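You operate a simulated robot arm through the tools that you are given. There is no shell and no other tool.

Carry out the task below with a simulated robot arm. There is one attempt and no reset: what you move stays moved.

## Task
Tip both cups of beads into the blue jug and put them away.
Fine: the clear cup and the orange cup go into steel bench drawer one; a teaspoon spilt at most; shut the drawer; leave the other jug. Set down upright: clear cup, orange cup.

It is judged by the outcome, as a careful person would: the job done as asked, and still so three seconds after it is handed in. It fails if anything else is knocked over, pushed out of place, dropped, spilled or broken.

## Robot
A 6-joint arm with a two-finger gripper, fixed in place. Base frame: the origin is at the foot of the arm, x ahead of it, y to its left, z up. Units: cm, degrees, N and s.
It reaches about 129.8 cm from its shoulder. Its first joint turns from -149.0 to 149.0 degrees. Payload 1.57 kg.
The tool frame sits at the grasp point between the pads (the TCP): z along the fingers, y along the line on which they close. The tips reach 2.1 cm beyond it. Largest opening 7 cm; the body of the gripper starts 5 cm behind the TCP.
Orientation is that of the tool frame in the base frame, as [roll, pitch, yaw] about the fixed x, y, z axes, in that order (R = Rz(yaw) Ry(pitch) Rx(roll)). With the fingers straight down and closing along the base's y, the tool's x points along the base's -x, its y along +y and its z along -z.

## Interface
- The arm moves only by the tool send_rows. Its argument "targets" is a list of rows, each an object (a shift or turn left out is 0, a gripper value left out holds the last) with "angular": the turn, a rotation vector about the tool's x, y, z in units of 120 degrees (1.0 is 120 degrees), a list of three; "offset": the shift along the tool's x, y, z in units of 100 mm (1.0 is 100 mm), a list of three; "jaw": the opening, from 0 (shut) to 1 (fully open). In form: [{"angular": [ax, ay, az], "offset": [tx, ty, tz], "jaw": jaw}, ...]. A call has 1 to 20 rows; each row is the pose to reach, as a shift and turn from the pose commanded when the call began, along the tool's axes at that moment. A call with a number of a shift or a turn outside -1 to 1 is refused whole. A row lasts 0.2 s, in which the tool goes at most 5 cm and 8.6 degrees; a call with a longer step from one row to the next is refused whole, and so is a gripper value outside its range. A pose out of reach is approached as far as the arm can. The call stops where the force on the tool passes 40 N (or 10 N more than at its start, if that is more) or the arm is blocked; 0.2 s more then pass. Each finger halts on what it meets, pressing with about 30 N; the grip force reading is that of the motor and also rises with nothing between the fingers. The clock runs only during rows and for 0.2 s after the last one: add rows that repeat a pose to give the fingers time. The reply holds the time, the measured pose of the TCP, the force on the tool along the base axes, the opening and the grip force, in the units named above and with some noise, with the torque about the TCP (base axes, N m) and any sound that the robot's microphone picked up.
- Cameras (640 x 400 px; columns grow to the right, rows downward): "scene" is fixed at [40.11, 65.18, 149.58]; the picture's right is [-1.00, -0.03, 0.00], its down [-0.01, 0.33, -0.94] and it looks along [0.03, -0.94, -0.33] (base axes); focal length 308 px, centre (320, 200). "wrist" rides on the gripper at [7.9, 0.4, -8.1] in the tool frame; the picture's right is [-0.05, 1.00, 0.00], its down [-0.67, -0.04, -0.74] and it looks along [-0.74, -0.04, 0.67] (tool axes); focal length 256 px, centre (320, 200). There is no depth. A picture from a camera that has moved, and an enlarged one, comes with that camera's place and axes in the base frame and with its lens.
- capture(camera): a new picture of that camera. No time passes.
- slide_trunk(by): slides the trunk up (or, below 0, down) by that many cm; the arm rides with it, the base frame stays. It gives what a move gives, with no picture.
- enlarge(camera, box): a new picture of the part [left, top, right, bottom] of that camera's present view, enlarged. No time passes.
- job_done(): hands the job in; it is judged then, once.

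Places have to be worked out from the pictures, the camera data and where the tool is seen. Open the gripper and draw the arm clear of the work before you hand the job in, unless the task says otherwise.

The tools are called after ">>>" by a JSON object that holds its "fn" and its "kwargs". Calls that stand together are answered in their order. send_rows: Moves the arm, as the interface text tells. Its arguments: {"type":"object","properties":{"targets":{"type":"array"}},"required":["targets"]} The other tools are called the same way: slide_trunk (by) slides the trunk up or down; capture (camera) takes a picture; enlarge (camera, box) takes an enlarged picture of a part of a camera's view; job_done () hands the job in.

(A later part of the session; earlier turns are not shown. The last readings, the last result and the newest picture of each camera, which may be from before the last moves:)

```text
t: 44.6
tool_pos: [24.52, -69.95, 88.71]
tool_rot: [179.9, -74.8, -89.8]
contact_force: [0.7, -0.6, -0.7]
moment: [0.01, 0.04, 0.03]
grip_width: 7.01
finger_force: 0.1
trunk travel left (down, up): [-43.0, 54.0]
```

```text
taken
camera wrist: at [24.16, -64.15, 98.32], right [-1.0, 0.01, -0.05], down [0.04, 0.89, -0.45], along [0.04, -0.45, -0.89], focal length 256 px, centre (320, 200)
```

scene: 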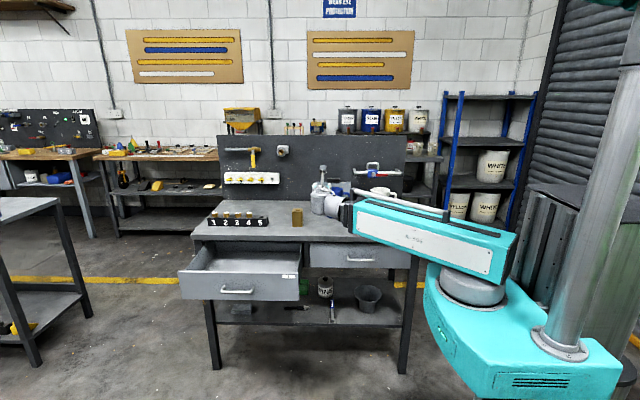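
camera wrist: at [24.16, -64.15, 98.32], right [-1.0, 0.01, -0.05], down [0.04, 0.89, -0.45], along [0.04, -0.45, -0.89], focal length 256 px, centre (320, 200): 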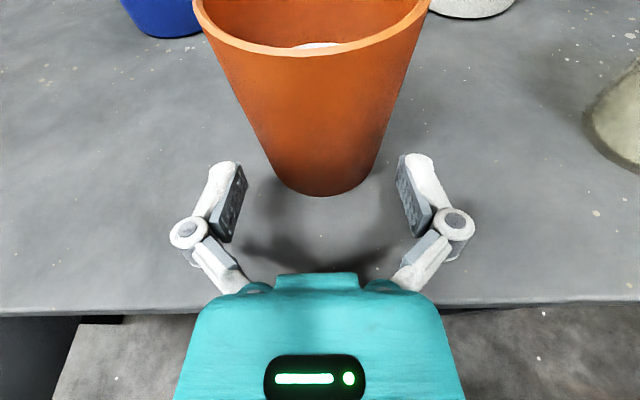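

The cup is centred to within about 1 mm. I'll advance the remaining 3.5 cm gently so the fingers straddle it.

>>> {"fn": "send_rows", "kwargs": {"targets": [{"offset": [0.0155, 0, 0.058]}, {"offset": [0.031, 0, 0.116]}, {"offset": [0.0465, 0, 0.174]}, {"offset": [0.062, 0, 0.232]}, {"offset": [0.0775, 0, 0.29]}, {"offset": [0.091, 0, 0.34]}]}}

>>> {"fn": "capture", "kwargs": {"camera": "wrist"}}

>>> {"fn": "enlarge", "kwargs": {"camera": "scene", "box": [340, 190, 400, 250]}}

```text
t: 46.0
tool_pos: [24.46, -73.38, 88.59]
tool_rot: [179.9, -74.8, -89.9]
contact_force: [-1.2, -0.4, -0.2]
moment: [0.0, 0.0, 0.0]
grip_width: 7.0
finger_force: 0.0
trunk travel left (down, up): [-43.0, 54.0]
```

```text
taken
camera wrist: at [24.13, -67.66, 98.32], right [-1.0, 0.01, -0.05], down [0.04, 0.89, -0.45], along [0.04, -0.45, -0.89], focal length 256 px, centre (320, 200)
```

wrist: 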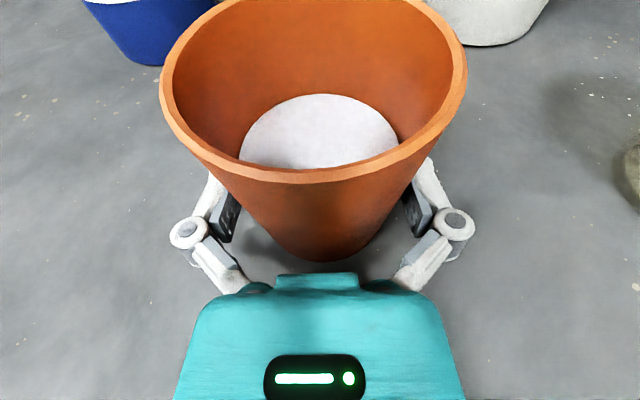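

```text
6.67 times, centred on (370, 220) of scene
camera zoom: at [40.11, 65.18, 149.58], right [-1.0, -0.03, 0.0], down [-0.01, 0.33, -0.94], along [0.03, -0.94, -0.33], focal length 2054 px, centre (-13, 67)
```

zoom: 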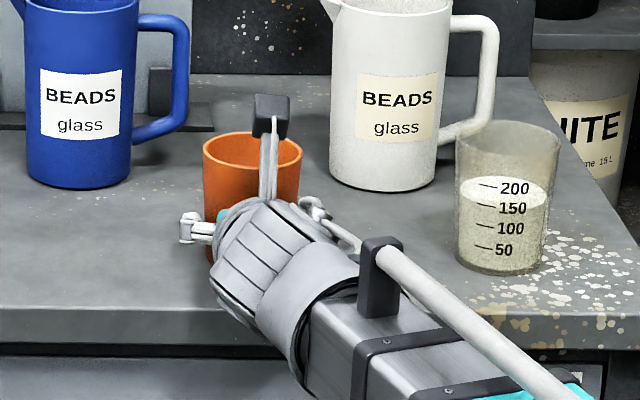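

No contact so far, and the cup axis is about 0.4 cm beyond the grasp point. I'll close the jaw on the cup.

>>> {"fn": "send_rows", "kwargs": {"targets": [{"jaw": 0.0}, {"jaw": 0.0}, {"jaw": 0.0}, {"jaw": 0.0}]}}

>>> {"fn": "capture", "kwargs": {"camera": "wrist"}}

```text
t: 47.0
tool_pos: [24.62, -73.35, 88.61]
tool_rot: [-180.0, -74.8, -90.0]
contact_force: [-0.3, 1.5, 0.6]
moment: [0.01, 0.01, -0.02]
grip_width: 6.45
finger_force: 30.2
trunk travel left (down, up): [-43.0, 54.0]
```

```text
taken
camera wrist: at [24.12, -67.63, 98.33], right [-1.0, 0.01, -0.05], down [0.04, 0.89, -0.45], along [0.04, -0.45, -0.89], focal length 256 px, centre (320, 200)
```

wrist: 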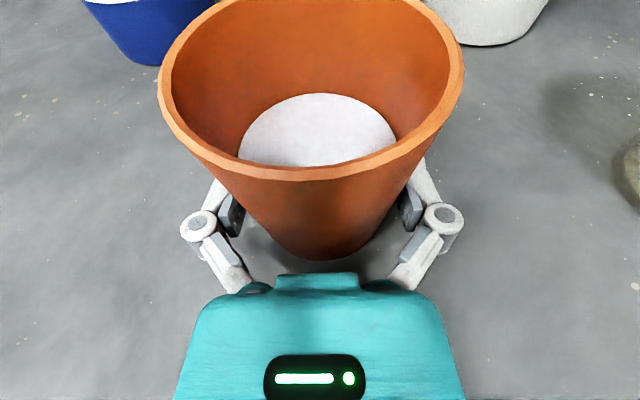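

The cup is held (6.45 cm, 30 N). I'll lift it with the trunk a few cm and check the hold.

>>> {"fn": "slide_trunk", "kwargs": {"by": 4}}

>>> {"fn": "capture", "kwargs": {"camera": "wrist"}}

>>> {"fn": "enlarge", "kwargs": {"camera": "scene", "box": [320, 170, 400, 250]}}

```text
t: 47.8
tool_pos: [24.61, -73.45, 92.68]
tool_rot: [179.9, -74.8, -90.0]
contact_force: [0.1, 0.1, -2.6]
moment: [-0.02, 0.01, 0.02]
grip_width: 6.45
finger_force: 29.5
trunk travel left (down, up): [-47.0, 50.0]
```

```text
taken
camera wrist: at [24.14, -67.66, 102.3], right [-1.0, 0.01, -0.05], down [0.04, 0.89, -0.45], along [0.04, -0.45, -0.89], focal length 256 px, centre (320, 200)
```

wrist: 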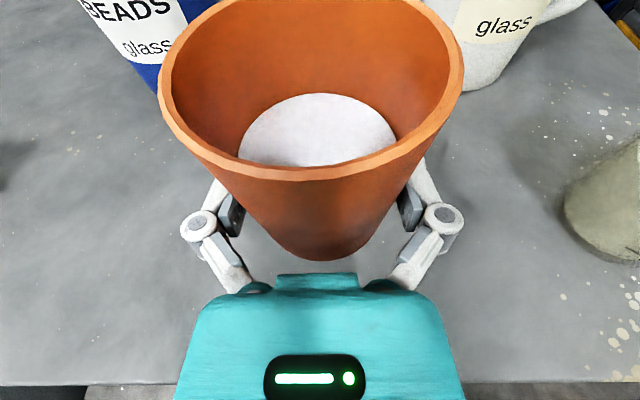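

```text
5.00 times, centred on (360, 210) of scene
camera zoom: at [40.11, 65.18, 149.58], right [-1.0, -0.03, 0.0], down [-0.01, 0.33, -0.94], along [0.03, -0.94, -0.33], focal length 1540 px, centre (120, 150)
```

zoom: 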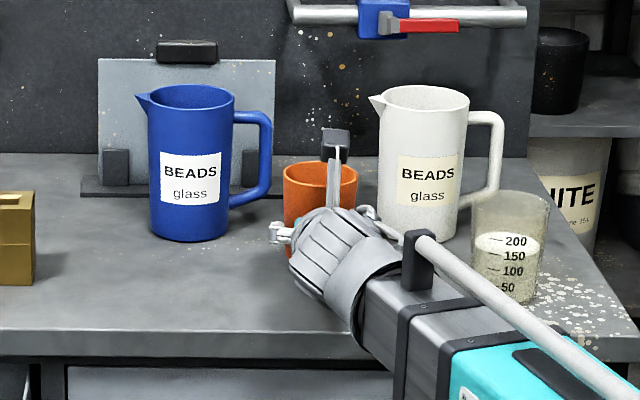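

The cup lifts cleanly (about 265 g) and is half full. I'll raise it well above the jug rim height (z≈101) before moving over.

>>> {"fn": "slide_trunk", "kwargs": {"by": 14.5}}

>>> {"fn": "capture", "kwargs": {"camera": "wrist"}}

```text
t: 49.5
tool_pos: [24.61, -73.36, 107.13]
tool_rot: [-180.0, -74.7, -90.0]
contact_force: [0.4, 0.7, -2.1]
moment: [-0.02, -0.03, -0.02]
grip_width: 6.42
finger_force: 29.8
trunk travel left (down, up): [-61.5, 35.5]
```

```text
taken
camera wrist: at [24.14, -67.67, 116.8], right [-1.0, 0.01, -0.05], down [0.04, 0.89, -0.45], along [0.04, -0.45, -0.89], focal length 256 px, centre (320, 200)
```

wrist: 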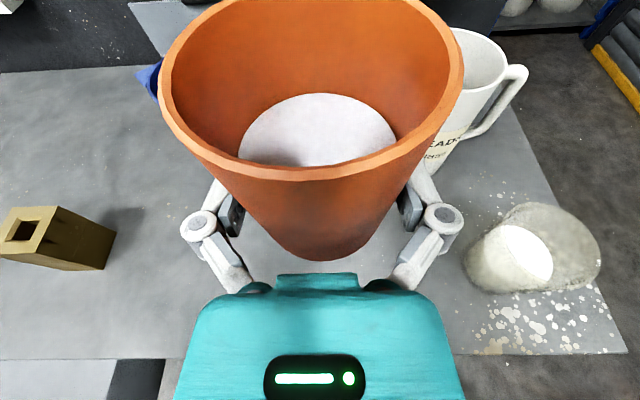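

The jug centre averages to (37.0, -90.7) with the rim at z≈100.8. I'll carry the upright cup to the -x side of the jug, above its handle, in two gentle moves.

>>> {"fn": "send_rows", "kwargs": {"targets": [{"offset": [0.022, -0.02, 0.082]}, {"offset": [0.055, -0.05, 0.2]}, {"offset": [0.1, -0.09, 0.36]}, {"offset": [0.14, -0.125, 0.52]}, {"offset": [0.18, -0.16, 0.67]}, {"offset": [0.205, -0.18, 0.77]}, {"offset": [0.2187, -0.195, 0.816]}]}}

>>> {"fn": "send_rows", "kwargs": {"targets": [{"offset": [0.022, -0.02, 0.082]}, {"offset": [0.055, -0.05, 0.2]}, {"offset": [0.1, -0.09, 0.36]}, {"offset": [0.14, -0.125, 0.52]}, {"offset": [0.18, -0.16, 0.67]}, {"offset": [0.205, -0.18, 0.77]}, {"offset": [0.2187, -0.195, 0.816]}]}}

>>> {"fn": "capture", "kwargs": {"camera": "wrist"}}

>>> {"fn": "enlarge", "kwargs": {"camera": "scene", "box": [310, 160, 390, 220]}}

```text
t: 51.1
tool_pos: [26.48, -81.95, 107.1]
tool_rot: [-180.0, -74.7, -90.0]
contact_force: [-0.3, -0.4, -2.1]
moment: [-0.02, 0.0, -0.02]
grip_width: 6.45
finger_force: 29.7
trunk travel left (down, up): [-61.5, 35.5]
```

```text
t: 52.7
tool_pos: [28.41, -90.34, 107.15]
tool_rot: [-180.0, -74.9, -90.0]
contact_force: [0.1, 0.2, -2.7]
moment: [-0.02, -0.03, 0.04]
grip_width: 6.42
finger_force: 30.0
trunk travel left (down, up): [-61.5, 35.5]
```

```text
taken
camera wrist: at [28.04, -84.6, 116.78], right [-1.0, 0.01, -0.05], down [0.04, 0.89, -0.45], along [0.04, -0.45, -0.89], focal length 256 px, centre (320, 200)
```

wrist: 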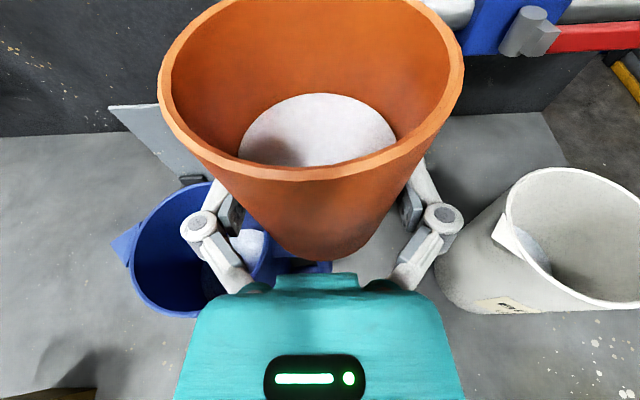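

```text
6.67 times, centred on (350, 190) of scene
camera zoom: at [40.11, 65.18, 149.58], right [-1.0, -0.03, 0.0], down [-0.01, 0.33, -0.94], along [0.03, -0.94, -0.33], focal length 2054 px, centre (120, 267)
```

zoom: 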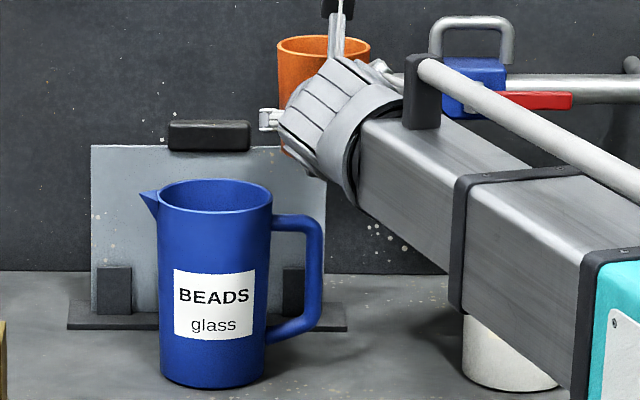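

The jug mouth is visible now at left. I'll enlarge to pin down its centre before tilting.

>>> {"fn": "enlarge", "kwargs": {"camera": "wrist", "box": [100, 160, 340, 340]}}

```text
2.22 times, centred on (220, 250) of wrist
camera zoom: at [28.04, -84.6, 116.78], right [-1.0, 0.01, -0.05], down [0.04, 0.89, -0.45], along [0.04, -0.45, -0.89], focal length 569 px, centre (542, 89)
```

zoom: 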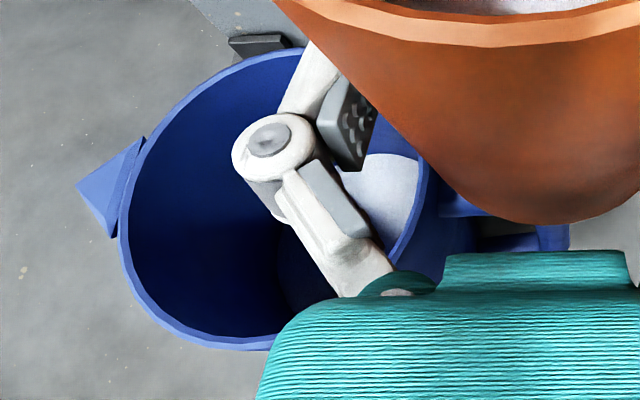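

Fitting the rim ellipse gives a jug centre of (36.9, -90.0), so I'll nudge +0.5 cm in y while tilting the cup 50° toward the jug (below the flow angle for a half-full cup). The tilt axis is base y, so the cup tips straight toward +x.

>>> {"fn": "send_rows", "kwargs": {"targets": [{"angular": [-0.01078, 0, -0.04025], "offset": [0.0005, 0, -0.0053]}, {"angular": [-0.02157, 0, -0.0805], "offset": [0.0046, 0, -0.0116]}, {"angular": [-0.03235, 0, -0.1207], "offset": [0.0122, 0, -0.0188]}, {"angular": [-0.04313, 0, -0.161], "offset": [0.0232, 0, -0.0269]}, {"angular": [-0.05392, 0, -0.2012], "offset": [0.0376, 0, -0.036]}, {"angular": [-0.0647, 0, -0.2415], "offset": [0.0552, 0, -0.0459]}, {"angular": [-0.07548, 0, -0.2817], "offset": [0.076, 0, -0.0566]}, {"angular": [-0.08627, 0, -0.322], "offset": [0.0997, 0, -0.0681]}, {"angular": [-0.09705, 0, -0.3622], "offset": [0.1261, 0, -0.0804]}, {"angular": [-0.1078, 0, -0.4025], "offset": [0.1551, 0, -0.0933]}]}}

>>> {"fn": "capture", "kwargs": {"camera": "wrist"}}

>>> {"fn": "enlarge", "kwargs": {"camera": "scene", "box": [310, 160, 390, 220]}}

```text
t: 54.9
tool_pos: [28.41, -89.77, 108.67]
tool_rot: [102.4, -38.2, -19.3]
contact_force: [0.5, -0.1, -1.9]
moment: [0.01, 0.03, -0.02]
grip_width: 6.47
finger_force: 30.0
trunk travel left (down, up): [-61.5, 35.5]
```

```text
taken
camera wrist: at [35.68, -84.07, 115.34], right [-0.68, 0.01, 0.73], down [-0.32, 0.89, -0.31], along [-0.66, -0.45, -0.6], focal length 256 px, centre (320, 200)
```

wrist: 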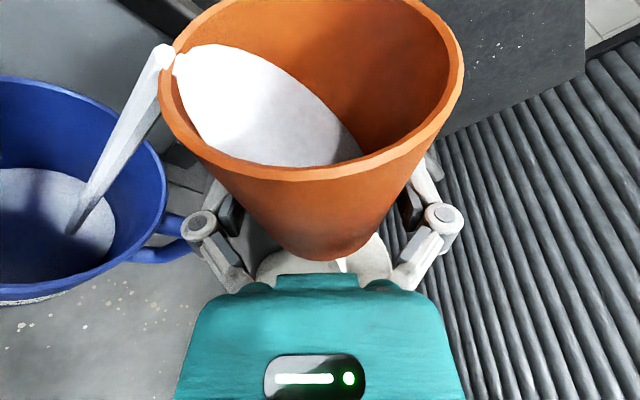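

```text
6.67 times, centred on (350, 190) of scene
camera zoom: at [40.11, 65.18, 149.58], right [-1.0, -0.03, 0.0], down [-0.01, 0.33, -0.94], along [0.03, -0.94, -0.33], focal length 2054 px, centre (120, 267)
```

zoom: 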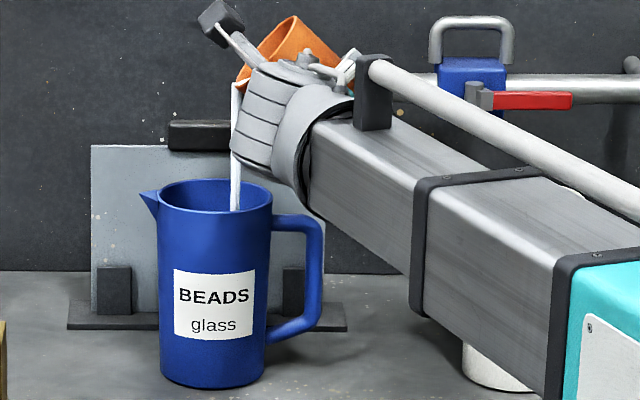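

Beads are already flowing, in a clean stream that lands inside the jug. I'll lower the trunk 3.5 cm to shorten the fall, then keep tipping.

>>> {"fn": "slide_trunk", "kwargs": {"by": -3.5}}

>>> {"fn": "enlarge", "kwargs": {"camera": "scene", "box": [310, 160, 390, 220]}}

>>> {"fn": "capture", "kwargs": {"camera": "wrist"}}

```text
t: 55.7
tool_pos: [28.49, -89.81, 105.44]
tool_rot: [102.5, -38.3, -19.4]
contact_force: [1.2, 0.0, -2.0]
moment: [0.04, 0.03, 0.02]
grip_width: 6.45
finger_force: 30.1
trunk travel left (down, up): [-58.0, 39.0]
```

```text
6.67 times, centred on (350, 190) of scene
camera zoom: at [40.11, 65.18, 149.58], right [-1.0, -0.03, 0.0], down [-0.01, 0.33, -0.94], along [0.03, -0.94, -0.33], focal length 2054 px, centre (120, 267)
```

zoom: 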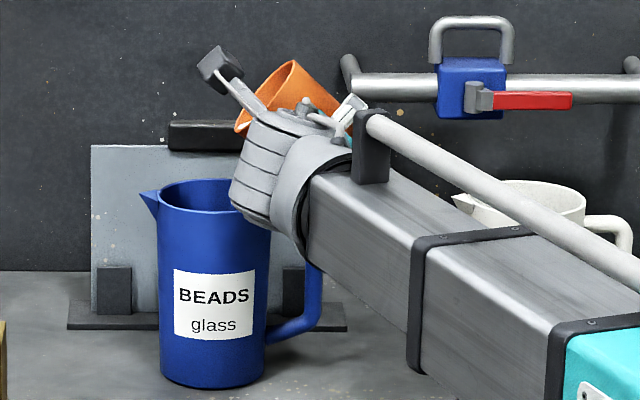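

```text
taken
camera wrist: at [35.66, -84.06, 111.85], right [-0.68, 0.01, 0.73], down [-0.32, 0.89, -0.31], along [-0.66, -0.45, -0.6], focal length 256 px, centre (320, 200)
```

wrist: 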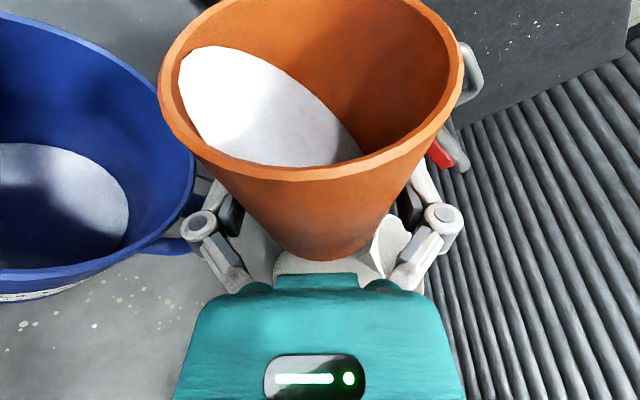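

The flow stops when the tilt stops, so I can meter it by angle. I'll tip from 50° to 70° slowly while holding the lip over the jug's near side, then check the stream.

>>> {"fn": "send_rows", "kwargs": {"targets": [{"angular": [-0.00539, 0, -0.02012], "offset": [0.0097, 0.0136, -0.0026]}, {"angular": [-0.01078, 0, -0.04025], "offset": [0.0194, 0.0271, -0.0052]}, {"angular": [-0.01618, 0, -0.06037], "offset": [0.0309, 0.0405, -0.0083]}, {"angular": [-0.02157, 0, -0.0805], "offset": [0.0424, 0.0539, -0.0114]}, {"angular": [-0.02696, 0, -0.1006], "offset": [0.0563, 0.0664, -0.0151]}, {"angular": [-0.03235, 0, -0.1207], "offset": [0.0703, 0.0789, -0.0188]}, {"angular": [-0.03774, 0, -0.1409], "offset": [0.0865, 0.0904, -0.0232]}, {"angular": [-0.04313, 0, -0.161], "offset": [0.1028, 0.1019, -0.0276]}]}}

>>> {"fn": "capture", "kwargs": {"camera": "wrist"}}

>>> {"fn": "enlarge", "kwargs": {"camera": "scene", "box": [310, 160, 390, 220]}}

```text
t: 57.5
tool_pos: [28.62, -89.82, 106.77]
tool_rot: [95.5, -19.0, -16.0]
contact_force: [0.0, -0.6, -2.0]
moment: [-0.02, 0.0, -0.04]
grip_width: 6.41
finger_force: 30.3
trunk travel left (down, up): [-58.0, 39.0]
```

```text
taken
camera wrist: at [37.63, -84.05, 110.44], right [-0.39, 0.01, 0.92], down [-0.41, 0.89, -0.18], along [-0.82, -0.45, -0.34], focal length 256 px, centre (320, 200)
```

wrist: 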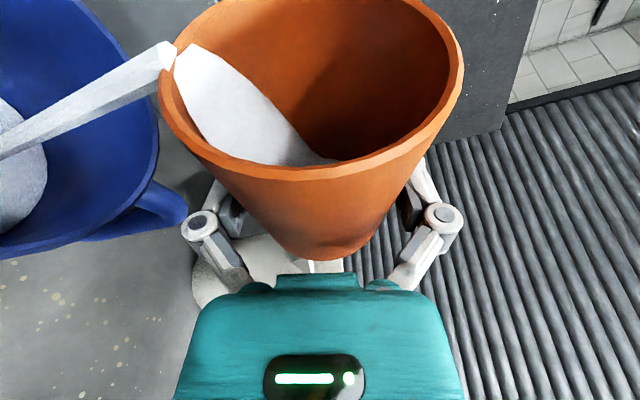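

```text
6.67 times, centred on (350, 190) of scene
camera zoom: at [40.11, 65.18, 149.58], right [-1.0, -0.03, 0.0], down [-0.01, 0.33, -0.94], along [0.03, -0.94, -0.33], focal length 2054 px, centre (120, 267)
```

zoom: 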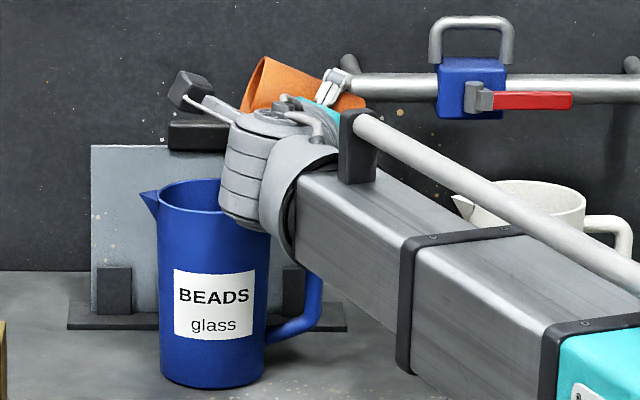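

The stream keeps falling straight into the jug. I'll continue from 70° to 110° with the lip held at the same spot.

>>> {"fn": "send_rows", "kwargs": {"targets": [{"angular": [-0.00539, 0, -0.02012], "offset": [0.014, 0.0163, -0.0037]}, {"angular": [-0.01078, 0, -0.04025], "offset": [0.0279, 0.0326, -0.0075]}, {"angular": [-0.01618, 0, -0.06037], "offset": [0.0443, 0.0485, -0.0119]}, {"angular": [-0.02157, 0, -0.0805], "offset": [0.0607, 0.0644, -0.0163]}, {"angular": [-0.02696, 0, -0.1006], "offset": [0.079, 0.0799, -0.0212]}, {"angular": [-0.03235, 0, -0.1207], "offset": [0.0973, 0.0954, -0.0261]}, {"angular": [-0.03774, 0, -0.1409], "offset": [0.1175, 0.1104, -0.0315]}, {"angular": [-0.04313, 0, -0.161], "offset": [0.1376, 0.1254, -0.0369]}, {"angular": [-0.04853, 0, -0.1811], "offset": [0.1596, 0.1397, -0.0428]}, {"angular": [-0.05392, 0, -0.2012], "offset": [0.1816, 0.154, -0.0487]}, {"angular": [-0.05931, 0, -0.2214], "offset": [0.2058, 0.1673, -0.0551]}, {"angular": [-0.0647, 0, -0.2415], "offset": [0.23, 0.1806, -0.0616]}, {"angular": [-0.07009, 0, -0.2616], "offset": [0.2555, 0.193, -0.0684]}, {"angular": [-0.07548, 0, -0.2817], "offset": [0.2809, 0.2055, -0.0753]}, {"angular": [-0.08088, 0, -0.3019], "offset": [0.3076, 0.217, -0.0824]}, {"angular": [-0.08627, 0, -0.322], "offset": [0.3343, 0.2285, -0.0896]}]}}

>>> {"fn": "capture", "kwargs": {"camera": "wrist"}}

>>> {"fn": "enlarge", "kwargs": {"camera": "scene", "box": [310, 160, 390, 220]}}

```text
t: 60.9
tool_pos: [26.55, -91.44, 112.56]
tool_rot: [76.8, 14.6, -13.0]
contact_force: [0.7, 0.6, -0.6]
moment: [0.03, -0.01, 0.01]
grip_width: 6.4
finger_force: 29.7
out of reach, approached as far as the arm can: row 5, 6, 7, 8, 9, 10, 11, 12, 13, 14, 15, 16
trunk travel left (down, up): [-58.0, 39.0]
```

```text
taken
camera wrist: at [35.49, -85.27, 109.14], right [0.24, 0.18, 0.95], down [-0.52, 0.86, -0.03], along [-0.82, -0.49, 0.3], focal length 256 px, centre (320, 200)
```

wrist: 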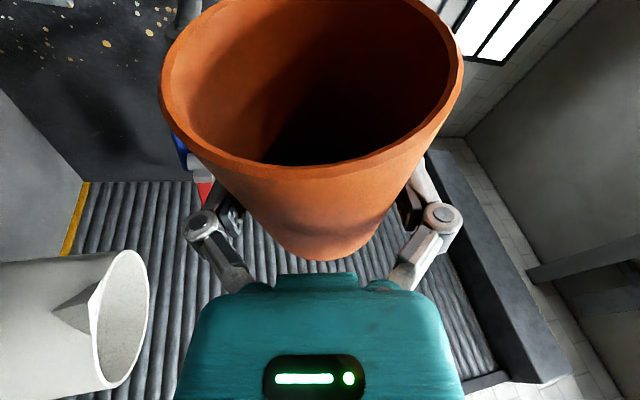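

```text
6.67 times, centred on (350, 190) of scene
camera zoom: at [40.11, 65.18, 149.58], right [-1.0, -0.03, 0.0], down [-0.01, 0.33, -0.94], along [0.03, -0.94, -0.33], focal length 2054 px, centre (120, 267)
```

zoom: 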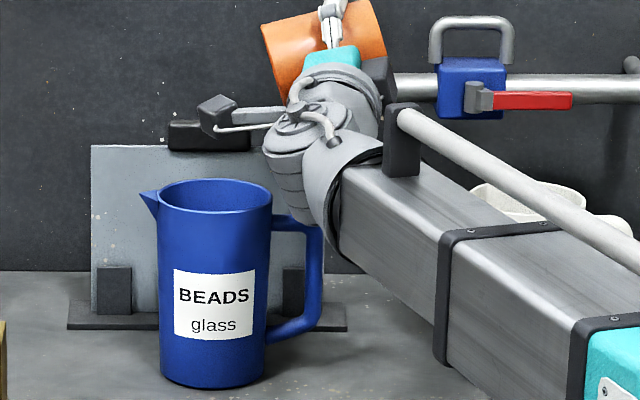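

The wrist reached a joint limit past about 80° and the pose drifted, though the tool weight has dropped to about 0.6 N and the cup looks empty. I'll check for spilled beads and leftovers.

>>> {"fn": "enlarge", "kwargs": {"camera": "wrist", "box": [150, 0, 480, 200]}}

>>> {"fn": "enlarge", "kwargs": {"camera": "scene", "box": [300, 175, 400, 240]}}

>>> {"fn": "enlarge", "kwargs": {"camera": "scene", "box": [325, 178, 365, 204]}}

```text
1.94 times, centred on (315, 100) of wrist
camera zoom: at [35.49, -85.27, 109.14], right [0.24, 0.18, 0.95], down [-0.52, 0.86, -0.03], along [-0.82, -0.49, 0.3], focal length 496 px, centre (330, 394)
```

zoom: 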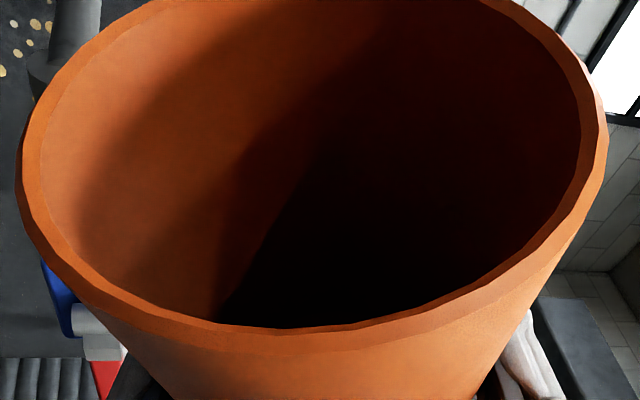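

```text
6.15 times, centred on (350, 208) of scene
camera zoom: at [40.11, 65.18, 149.58], right [-1.0, -0.03, 0.0], down [-0.01, 0.33, -0.94], along [0.03, -0.94, -0.33], focal length 1896 px, centre (135, 154)
```

zoom: 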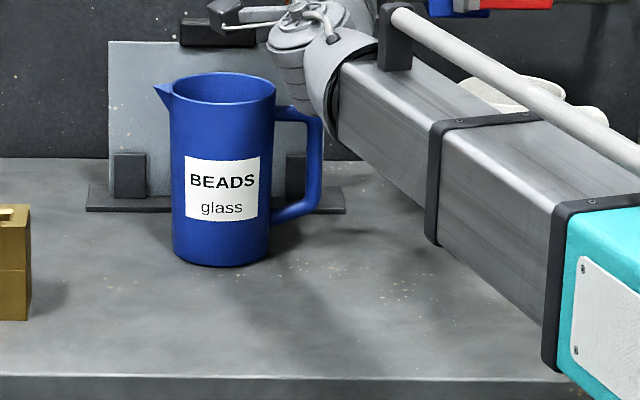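

```text
15.38 times, centred on (345, 191) of scene
camera zoom: at [40.11, 65.18, 149.58], right [-1.0, -0.03, 0.0], down [-0.01, 0.33, -0.94], along [0.03, -0.94, -0.33], focal length 4739 px, centre (-65, 338)
```

zoom: 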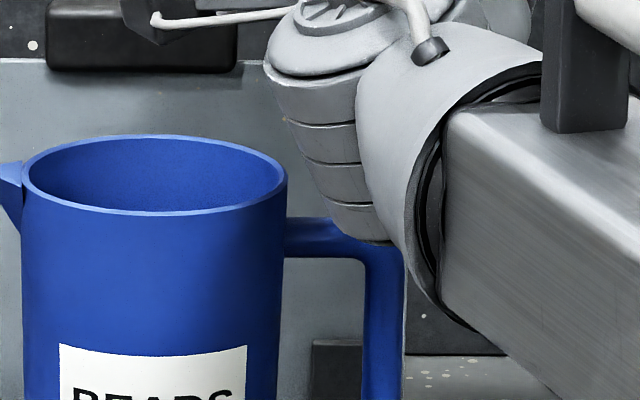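

The cup is empty, and the bench around the jug shows only the paint flecks seen earlier. I'll raise the trunk 5 cm for clearance, then turn the cup back upright while drawing away from the jug.

>>> {"fn": "slide_trunk", "kwargs": {"by": 5}}

>>> {"fn": "send_rows", "kwargs": {"targets": [{"angular": [0.0191, -0.0063, 0.0608], "offset": [-0.0065, -0.0749, -0.0594]}, {"angular": [0.0382, -0.0126, 0.1216], "offset": [-0.0125, -0.1516, -0.1192]}, {"angular": [0.0573, -0.0188, 0.1824], "offset": [-0.0183, -0.2293, -0.1793]}, {"angular": [0.0763, -0.0251, 0.2431], "offset": [-0.0245, -0.3051, -0.2389]}, {"angular": [0.0954, -0.0314, 0.3039], "offset": [-0.0313, -0.379, -0.2981]}, {"angular": [0.1145, -0.0377, 0.3647], "offset": [-0.0386, -0.451, -0.3568]}, {"angular": [0.1336, -0.044, 0.4255], "offset": [-0.0471, -0.5183, -0.4144]}, {"angular": [0.1527, -0.0502, 0.4863], "offset": [-0.0567, -0.5818, -0.4712]}, {"angular": [0.1718, -0.0565, 0.5471], "offset": [-0.068, -0.6388, -0.5264]}, {"angular": [0.1909, -0.0628, 0.6079], "offset": [-0.081, -0.6891, -0.58]}, {"angular": [0.21, -0.0691, 0.6687], "offset": [-0.0961, -0.732, -0.6319]}, {"angular": [0.229, -0.0753, 0.7294], "offset": [-0.1129, -0.7682, -0.6822]}, {"angular": [0.2481, -0.0816, 0.7902], "offset": [-0.1318, -0.7969, -0.7308]}, {"angular": [0.2672, -0.0879, 0.851], "offset": [-0.1532, -0.8162, -0.7771]}]}}

>>> {"fn": "capture", "kwargs": {"camera": "wrist"}}

>>> {"fn": "capture", "kwargs": {"camera": "scene"}}

```text
t: 61.8
tool_pos: [26.73, -91.37, 117.67]
tool_rot: [76.6, 14.6, -13.0]
contact_force: [0.6, 0.5, -1.2]
moment: [0.02, 0.0, -0.01]
grip_width: 6.41
finger_force: 29.9
trunk travel left (down, up): [-63.0, 34.0]
```

```text
t: 64.8
tool_pos: [24.21, -84.92, 108.78]
tool_rot: [-180.0, -75.0, -90.0]
contact_force: [0.0, 0.0, -0.5]
moment: [-0.03, 0.0, -0.02]
grip_width: 6.4
finger_force: 30.5
out of reach, approached as far as the arm can: row 3, 4, 5, 6, 7, 8, 9, 10
trunk travel left (down, up): [-63.0, 34.0]
```

```text
taken
camera wrist: at [23.66, -79.18, 118.34], right [-1.0, 0.01, -0.05], down [0.04, 0.89, -0.45], along [0.04, -0.45, -0.89], focal length 256 px, centre (320, 200)
```

wrist: 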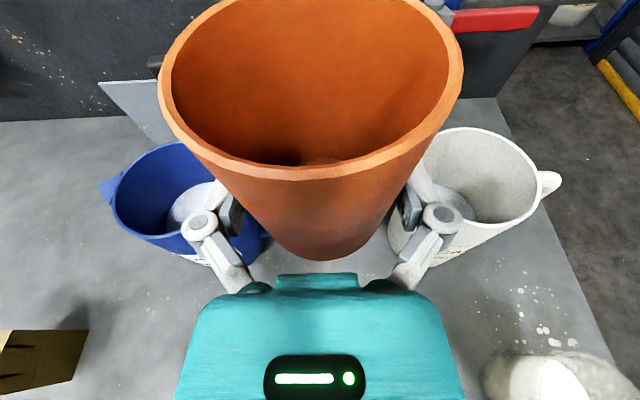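

```text
taken
```

scene: 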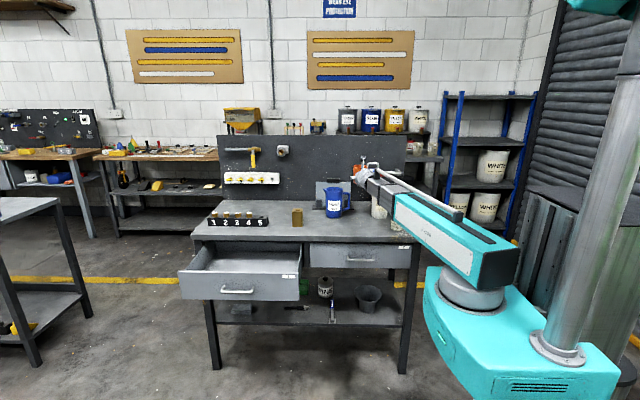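

The orange cup is upright and empty, and both jugs stand undisturbed. I'll bring it back over its original spot and set it down there so I can re-grip it by the rim from above for the drawer.

>>> {"fn": "send_rows", "kwargs": {"targets": [{"offset": [-0.052, -0.01, -0.193]}, {"offset": [-0.104, -0.015, -0.386]}, {"offset": [-0.155, -0.02, -0.58]}, {"offset": [-0.207, -0.025, -0.773]}, {"offset": [-0.259, -0.03, -0.966]}]}}

>>> {"fn": "slide_trunk", "kwargs": {"by": -17}}

>>> {"fn": "capture", "kwargs": {"camera": "wrist"}}

>>> {"fn": "enlarge", "kwargs": {"camera": "scene", "box": [320, 170, 420, 250]}}

```text
t: 66.0
tool_pos: [24.36, -75.01, 108.65]
tool_rot: [179.5, -75.0, -89.5]
contact_force: [-0.3, 0.1, -1.0]
moment: [0.03, 0.02, 0.02]
grip_width: 6.42
finger_force: 29.8
trunk travel left (down, up): [-63.0, 34.0]
```

```text
t: 67.9
tool_pos: [24.4, -75.08, 91.59]
tool_rot: [179.5, -74.9, -89.6]
contact_force: [0.7, -0.7, -0.4]
moment: [-0.03, -0.02, 0.03]
grip_width: 6.43
finger_force: 30.1
trunk travel left (down, up): [-46.0, 51.0]
```

```text
taken
camera wrist: at [24.0, -69.26, 101.35], right [-1.0, 0.01, -0.05], down [0.03, 0.89, -0.45], along [0.04, -0.45, -0.89], focal length 256 px, centre (320, 200)
```

wrist: 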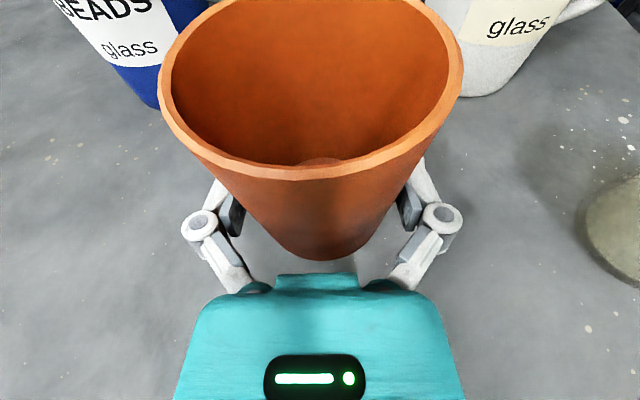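

```text
5.00 times, centred on (370, 210) of scene
camera zoom: at [40.11, 65.18, 149.58], right [-1.0, -0.03, 0.0], down [-0.01, 0.33, -0.94], along [0.03, -0.94, -0.33], focal length 1540 px, centre (70, 150)
```

zoom: 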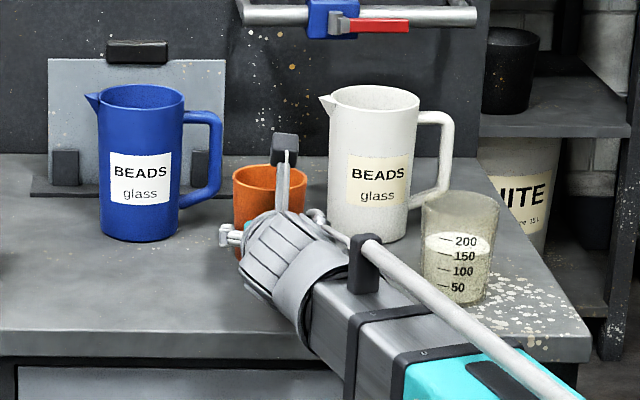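

The cup hasn't slipped and sits just above the bench. I'll lower the last 2.9 cm and watch the contact force.

>>> {"fn": "slide_trunk", "kwargs": {"by": -2.9}}

```text
t: 68.7
tool_pos: [24.55, -75.13, 88.8]
tool_rot: [179.5, -75.0, -89.5]
contact_force: [-0.6, 0.5, -0.4]
moment: [0.01, -0.01, -0.01]
grip_width: 6.37
finger_force: 29.5
trunk travel left (down, up): [-43.1, 53.9]
```

>>> {"fn": "slide_trunk", "kwargs": {"by": -0.15}}

```text
t: 69.2
tool_pos: [24.52, -75.09, 88.71]
tool_rot: [179.5, -75.0, -89.5]
contact_force: [-0.1, -0.4, 2.4]
moment: [0.0, -0.07, -0.03]
grip_width: 6.41
finger_force: 30.2
trunk travel left (down, up): [-43.0, 54.0]
```

The base has touched the bench (2.4 N). I'll open the jaw and back straight out horizontally.

>>> {"fn": "send_rows", "kwargs": {"targets": [{"jaw": 1.0}, {"jaw": 1.0}, {"jaw": 1.0}, {"offset": [-0.013, 0, -0.048]}, {"offset": [-0.039, 0, -0.145]}, {"offset": [-0.078, 0, -0.29]}, {"offset": [-0.13, 0, -0.483]}, {"offset": [-0.181, 0, -0.676]}, {"offset": [-0.233, 0, -0.869]}]}}

>>> {"fn": "capture", "kwargs": {"camera": "wrist"}}

```text
t: 71.2
tool_pos: [24.58, -66.04, 88.61]
tool_rot: [179.6, -75.1, -89.5]
contact_force: [0.5, 0.3, 0.6]
moment: [0.0, 0.01, 0.03]
grip_width: 6.99
finger_force: 0.1
trunk travel left (down, up): [-43.0, 54.0]
```

```text
taken
camera wrist: at [24.04, -60.17, 98.31], right [-1.0, 0.01, -0.05], down [0.03, 0.89, -0.45], along [0.04, -0.45, -0.89], focal length 256 px, centre (320, 200)
```

wrist: 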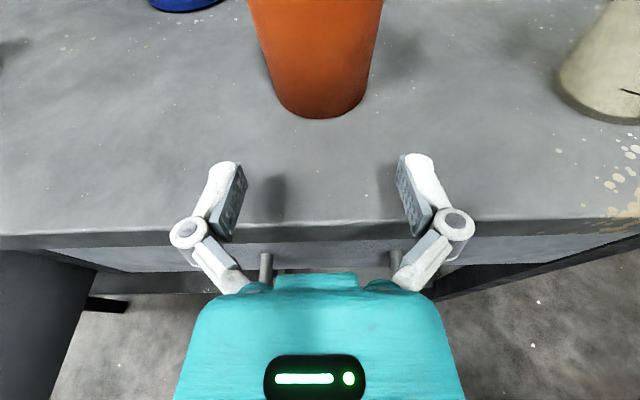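

The cup stands where it was left. I'll raise the trunk and pitch the tool to straight down so I can pinch the cup wall from above.

>>> {"fn": "slide_trunk", "kwargs": {"by": 30}}

>>> {"fn": "send_rows", "kwargs": {"targets": [{"angular": [0, -0.0625, 0], "offset": [-0.2095, 0, 0.1183], "jaw": 0.6}, {"angular": [0, -0.125, 0], "offset": [-0.4065, 0, 0.2331]}, {"angular": [0, -0.1875, 0], "offset": [-0.589, 0, 0.3442]}, {"angular": [0, -0.25, 0], "offset": [-0.7522, 0, 0.45]}, {"angular": [0, -0.3125, 0], "offset": [-0.8931, 0, 0.5499]}]}}

>>> {"fn": "send_rows", "kwargs": {"targets": [{"angular": [0, -0.0625, 0], "offset": [-0.0355, 0, 0.1448]}, {"angular": [0, -0.125, 0], "offset": [-0.0541, 0, 0.2677]}, {"angular": [0, -0.1875, 0], "offset": [-0.0546, 0, 0.3669]}, {"angular": [0, -0.25, 0], "offset": [-0.0362, 0, 0.4415]}, {"angular": [0, -0.3125, 0], "offset": [0.0016, 0, 0.4908]}]}}

>>> {"fn": "capture", "kwargs": {"camera": "wrist"}}

>>> {"fn": "capture", "kwargs": {"camera": "scene"}}

```text
t: 74.2
tool_pos: [24.41, -66.07, 118.57]
tool_rot: [179.5, -75.1, -89.5]
contact_force: [-0.2, 0.1, 0.1]
moment: [-0.03, -0.01, 0.0]
grip_width: 7.02
finger_force: 0.1
trunk travel left (down, up): [-73.0, 24.0]
```

```text
t: 75.4
tool_pos: [24.35, -69.06, 108.55]
tool_rot: [179.9, -37.3, -89.7]
contact_force: [0.4, 0.4, 0.1]
moment: [-0.02, 0.02, 0.01]
grip_width: 4.22
finger_force: 0.1
trunk travel left (down, up): [-73.0, 24.0]
```

```text
t: 76.6
tool_pos: [24.54, -72.09, 104.8]
tool_rot: [179.9, 0.1, -90.1]
contact_force: [0.3, -0.1, 0.7]
moment: [-0.03, 0.02, 0.0]
grip_width: 4.18
finger_force: 0.0
trunk travel left (down, up): [-73.0, 24.0]
```

```text
taken
camera wrist: at [24.05, -80.01, 112.83], right [-1.0, 0.05, 0.0], down [0.04, 0.67, 0.75], along [0.04, 0.74, -0.67], focal length 256 px, centre (320, 200)
```

wrist: 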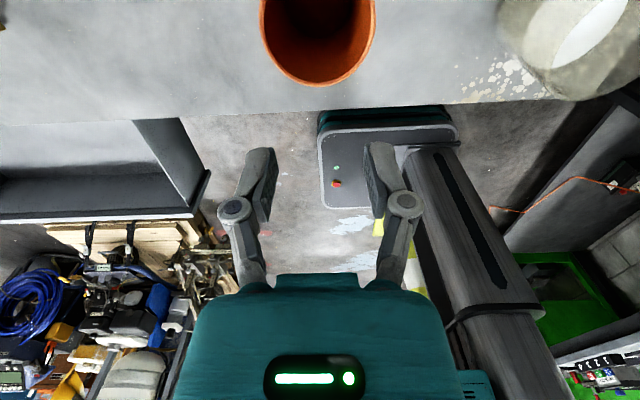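

```text
taken
```

scene: 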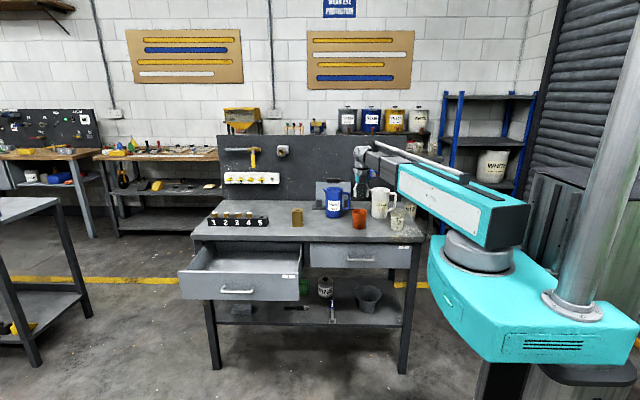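

The cup axis now computes to (24.6, -75.5). I'll position the open fingers (4.2 cm) over the cup's +x wall.

>>> {"fn": "send_rows", "kwargs": {"targets": [{"offset": [0.1, -0.1, 0]}, {"offset": [0.2, -0.2, 0]}, {"offset": [0.34, -0.35, 0]}, {"offset": [0.34, -0.35, 0]}]}}

>>> {"fn": "capture", "kwargs": {"camera": "wrist"}}

>>> {"fn": "enlarge", "kwargs": {"camera": "scene", "box": [335, 180, 395, 235]}}

```text
t: 77.6
tool_pos: [27.97, -75.52, 104.8]
tool_rot: [179.9, 0.0, -90.0]
contact_force: [0.1, 0.0, -0.5]
moment: [0.0, -0.01, 0.02]
grip_width: 4.18
finger_force: 0.2
trunk travel left (down, up): [-73.0, 24.0]
```

```text
taken
camera wrist: at [27.51, -83.38, 112.86], right [-1.0, 0.05, 0.0], down [0.04, 0.67, 0.74], along [0.04, 0.74, -0.67], focal length 256 px, centre (320, 200)
```

wrist: 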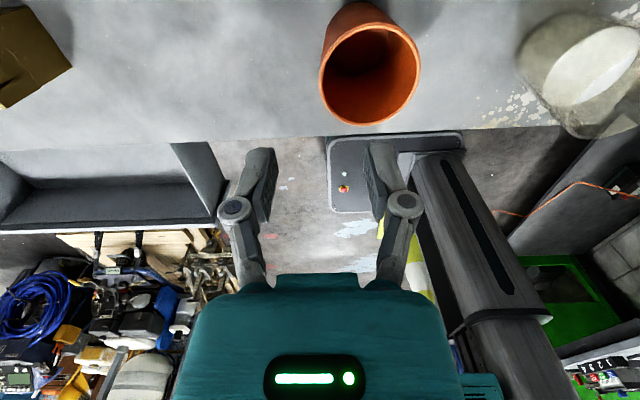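

```text
7.27 times, centred on (365, 208) of scene
camera zoom: at [40.11, 65.18, 149.58], right [-1.0, -0.03, 0.0], down [-0.01, 0.33, -0.94], along [0.03, -0.94, -0.33], focal length 2240 px, centre (-7, 146)
```

zoom: 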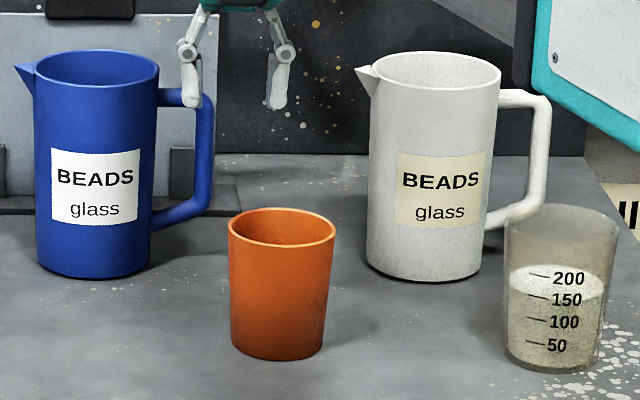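

I'll zoom into the orange cup from above to confirm it is empty and get its rim position precisely.

>>> {"fn": "enlarge", "kwargs": {"camera": "wrist", "box": [300, 0, 440, 130]}}

>>> {"fn": "enlarge", "kwargs": {"camera": "scene", "box": [335, 195, 395, 235]}}

```text
3.08 times, centred on (370, 65) of wrist
camera zoom: at [27.51, -83.38, 112.86], right [-1.0, 0.05, 0.0], down [0.04, 0.67, 0.74], along [0.04, 0.74, -0.67], focal length 788 px, centre (166, 615)
```

zoom: 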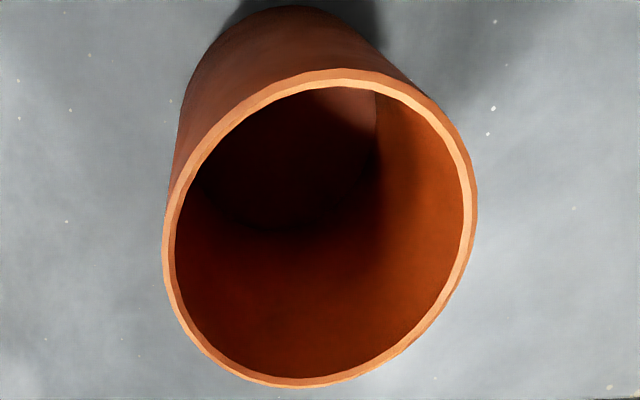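

```text
10.00 times, centred on (365, 215) of scene
camera zoom: at [40.11, 65.18, 149.58], right [-1.0, -0.03, 0.0], down [-0.01, 0.33, -0.94], along [0.03, -0.94, -0.33], focal length 3080 px, centre (-130, 50)
```

zoom: 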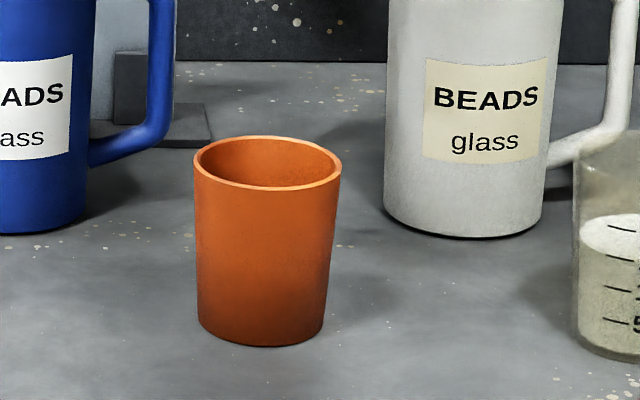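

The cup is empty. Its rim centre is (24.4, -75.2), so I'll trim the position slightly and lower the fingers to straddle the wall by about 1.2 cm below the rim.

>>> {"fn": "send_rows", "kwargs": {"targets": [{"offset": [-0.025, 0.012, 0]}]}}

>>> {"fn": "slide_trunk", "kwargs": {"by": -8}}

>>> {"fn": "capture", "kwargs": {"camera": "wrist"}}

>>> {"fn": "enlarge", "kwargs": {"camera": "scene", "box": [335, 190, 395, 235]}}

```text
t: 78.0
tool_pos: [27.83, -75.16, 104.88]
tool_rot: [180.0, -0.2, -90.1]
contact_force: [0.4, -1.5, 0.1]
moment: [-0.01, 0.04, 0.0]
grip_width: 4.2
finger_force: 0.0
trunk travel left (down, up): [-73.0, 24.0]
```

```text
t: 79.2
tool_pos: [27.83, -75.17, 96.85]
tool_rot: [179.9, -0.1, -90.0]
contact_force: [0.4, -1.5, 0.0]
moment: [0.01, -0.02, 0.0]
grip_width: 4.19
finger_force: 0.1
trunk travel left (down, up): [-65.0, 32.0]
```

```text
taken
camera wrist: at [27.38, -83.08, 104.87], right [-1.0, 0.05, 0.0], down [0.04, 0.67, 0.74], along [0.04, 0.74, -0.67], focal length 256 px, centre (320, 200)
```

wrist: 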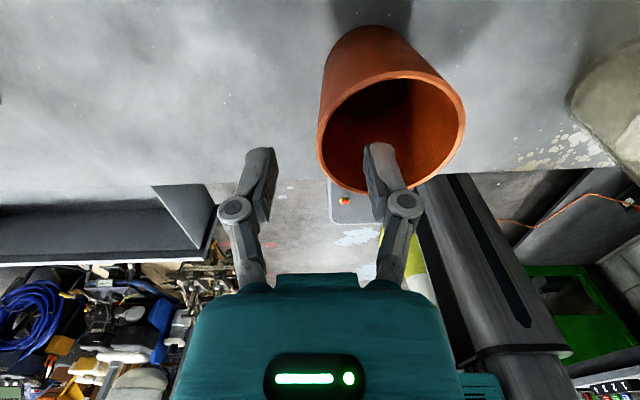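

```text
8.89 times, centred on (365, 212) of scene
camera zoom: at [40.11, 65.18, 149.58], right [-1.0, -0.03, 0.0], down [-0.01, 0.33, -0.94], along [0.03, -0.94, -0.33], focal length 2738 px, centre (-80, 89)
```

zoom: 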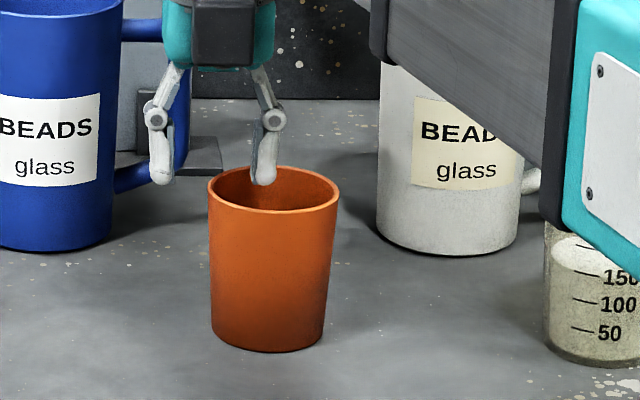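

The fingers straddle the +x wall evenly. I'll lower 3.9 cm more so the wall sits between the pads.

>>> {"fn": "slide_trunk", "kwargs": {"by": -3.9}}

>>> {"fn": "enlarge", "kwargs": {"camera": "scene", "box": [335, 190, 395, 235]}}

>>> {"fn": "capture", "kwargs": {"camera": "wrist"}}

```text
t: 80.0
tool_pos: [27.83, -75.22, 92.95]
tool_rot: [179.9, -0.1, -90.0]
contact_force: [0.2, -0.4, -1.0]
moment: [-0.02, 0.0, 0.0]
grip_width: 4.2
finger_force: 0.0
trunk travel left (down, up): [-61.1, 35.9]
```

```text
8.89 times, centred on (365, 212) of scene
camera zoom: at [40.11, 65.18, 149.58], right [-1.0, -0.03, 0.0], down [-0.01, 0.33, -0.94], along [0.03, -0.94, -0.33], focal length 2738 px, centre (-80, 89)
```

zoom: 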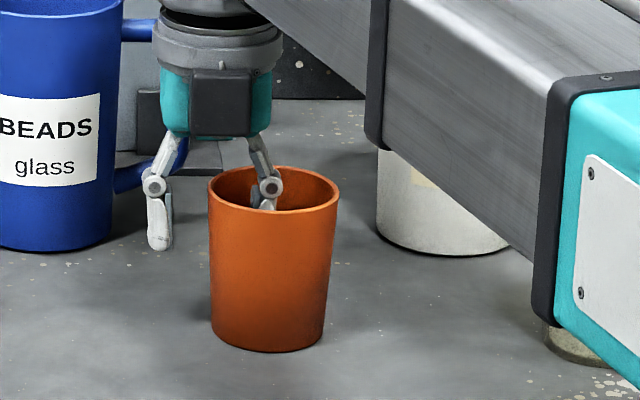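

```text
taken
camera wrist: at [27.38, -83.07, 100.97], right [-1.0, 0.05, 0.0], down [0.04, 0.67, 0.74], along [0.04, 0.74, -0.67], focal length 256 px, centre (320, 200)
```

wrist: 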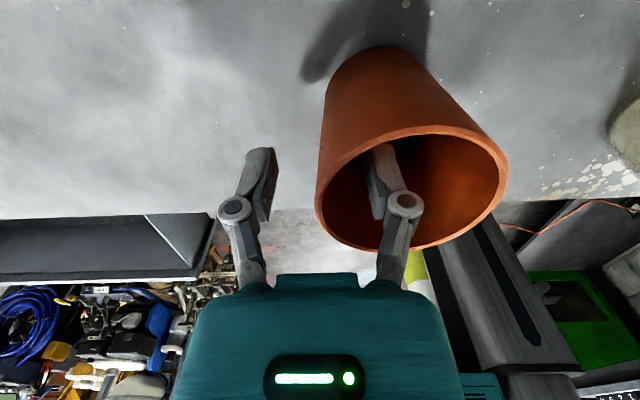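

One finger is inside the cup and the other outside. I'll close to pinch the wall.

>>> {"fn": "send_rows", "kwargs": {"targets": [{"jaw": 0.3}, {"jaw": 0.15}, {"jaw": 0.0}, {"jaw": 0.0}, {"jaw": 0.0}, {"jaw": 0.0}]}}

>>> {"fn": "enlarge", "kwargs": {"camera": "scene", "box": [335, 190, 395, 235]}}

>>> {"fn": "capture", "kwargs": {"camera": "wrist"}}

```text
t: 81.4
tool_pos: [27.74, -74.99, 93.03]
tool_rot: [179.9, -0.1, -90.1]
contact_force: [-2.7, -3.4, 10.7]
moment: [-0.16, 0.92, 0.21]
grip_width: 0.6
finger_force: 29.9
trunk travel left (down, up): [-61.1, 35.9]
```

```text
8.89 times, centred on (365, 212) of scene
camera zoom: at [40.11, 65.18, 149.58], right [-1.0, -0.03, 0.0], down [-0.01, 0.33, -0.94], along [0.03, -0.94, -0.33], focal length 2738 px, centre (-80, 89)
```

zoom: 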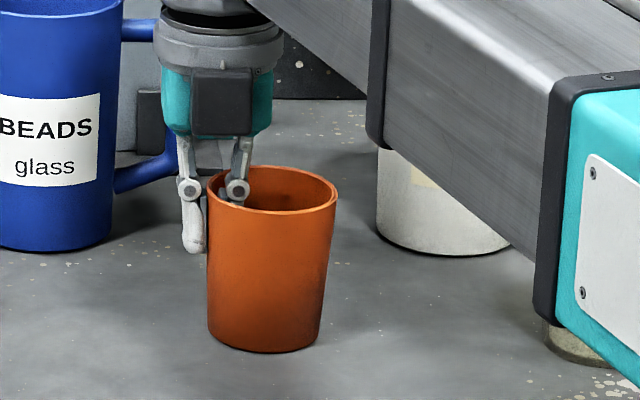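

```text
taken
camera wrist: at [27.31, -83.05, 101.04], right [-1.0, 0.05, 0.0], down [0.04, 0.67, 0.74], along [0.04, 0.74, -0.67], focal length 256 px, centre (320, 200)
```

wrist: 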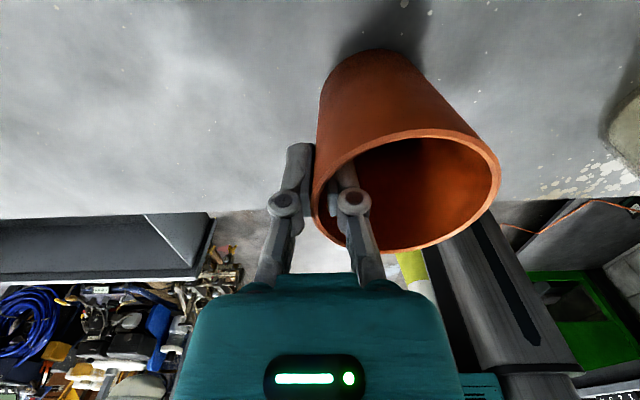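

The wall is pinched (0.6 cm, 30 N). I'll lift the cup 14 cm and check that it hangs securely.

>>> {"fn": "slide_trunk", "kwargs": {"by": 3}}

>>> {"fn": "slide_trunk", "kwargs": {"by": 11}}

>>> {"fn": "enlarge", "kwargs": {"camera": "scene", "box": [320, 170, 400, 230]}}

```text
t: 82.1
tool_pos: [27.88, -75.24, 95.9]
tool_rot: [179.8, -0.1, -90.0]
contact_force: [0.1, 0.1, -0.4]
moment: [-0.01, -0.02, 0.03]
grip_width: 0.58
finger_force: 30.5
trunk travel left (down, up): [-64.1, 32.9]
```

```text
t: 83.6
tool_pos: [27.78, -75.18, 106.85]
tool_rot: [179.9, 0.1, -90.0]
contact_force: [0.8, 0.2, -0.6]
moment: [0.01, 0.0, 0.0]
grip_width: 0.6
finger_force: 30.0
trunk travel left (down, up): [-75.1, 21.9]
```

```text
6.67 times, centred on (360, 200) of scene
camera zoom: at [40.11, 65.18, 149.58], right [-1.0, -0.03, 0.0], down [-0.01, 0.33, -0.94], along [0.03, -0.94, -0.33], focal length 2054 px, centre (53, 200)
```

zoom: 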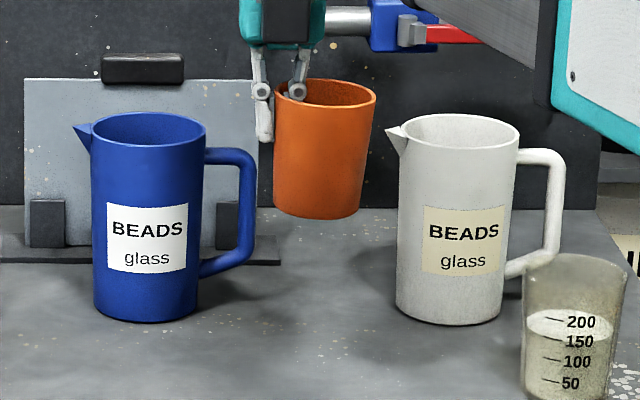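

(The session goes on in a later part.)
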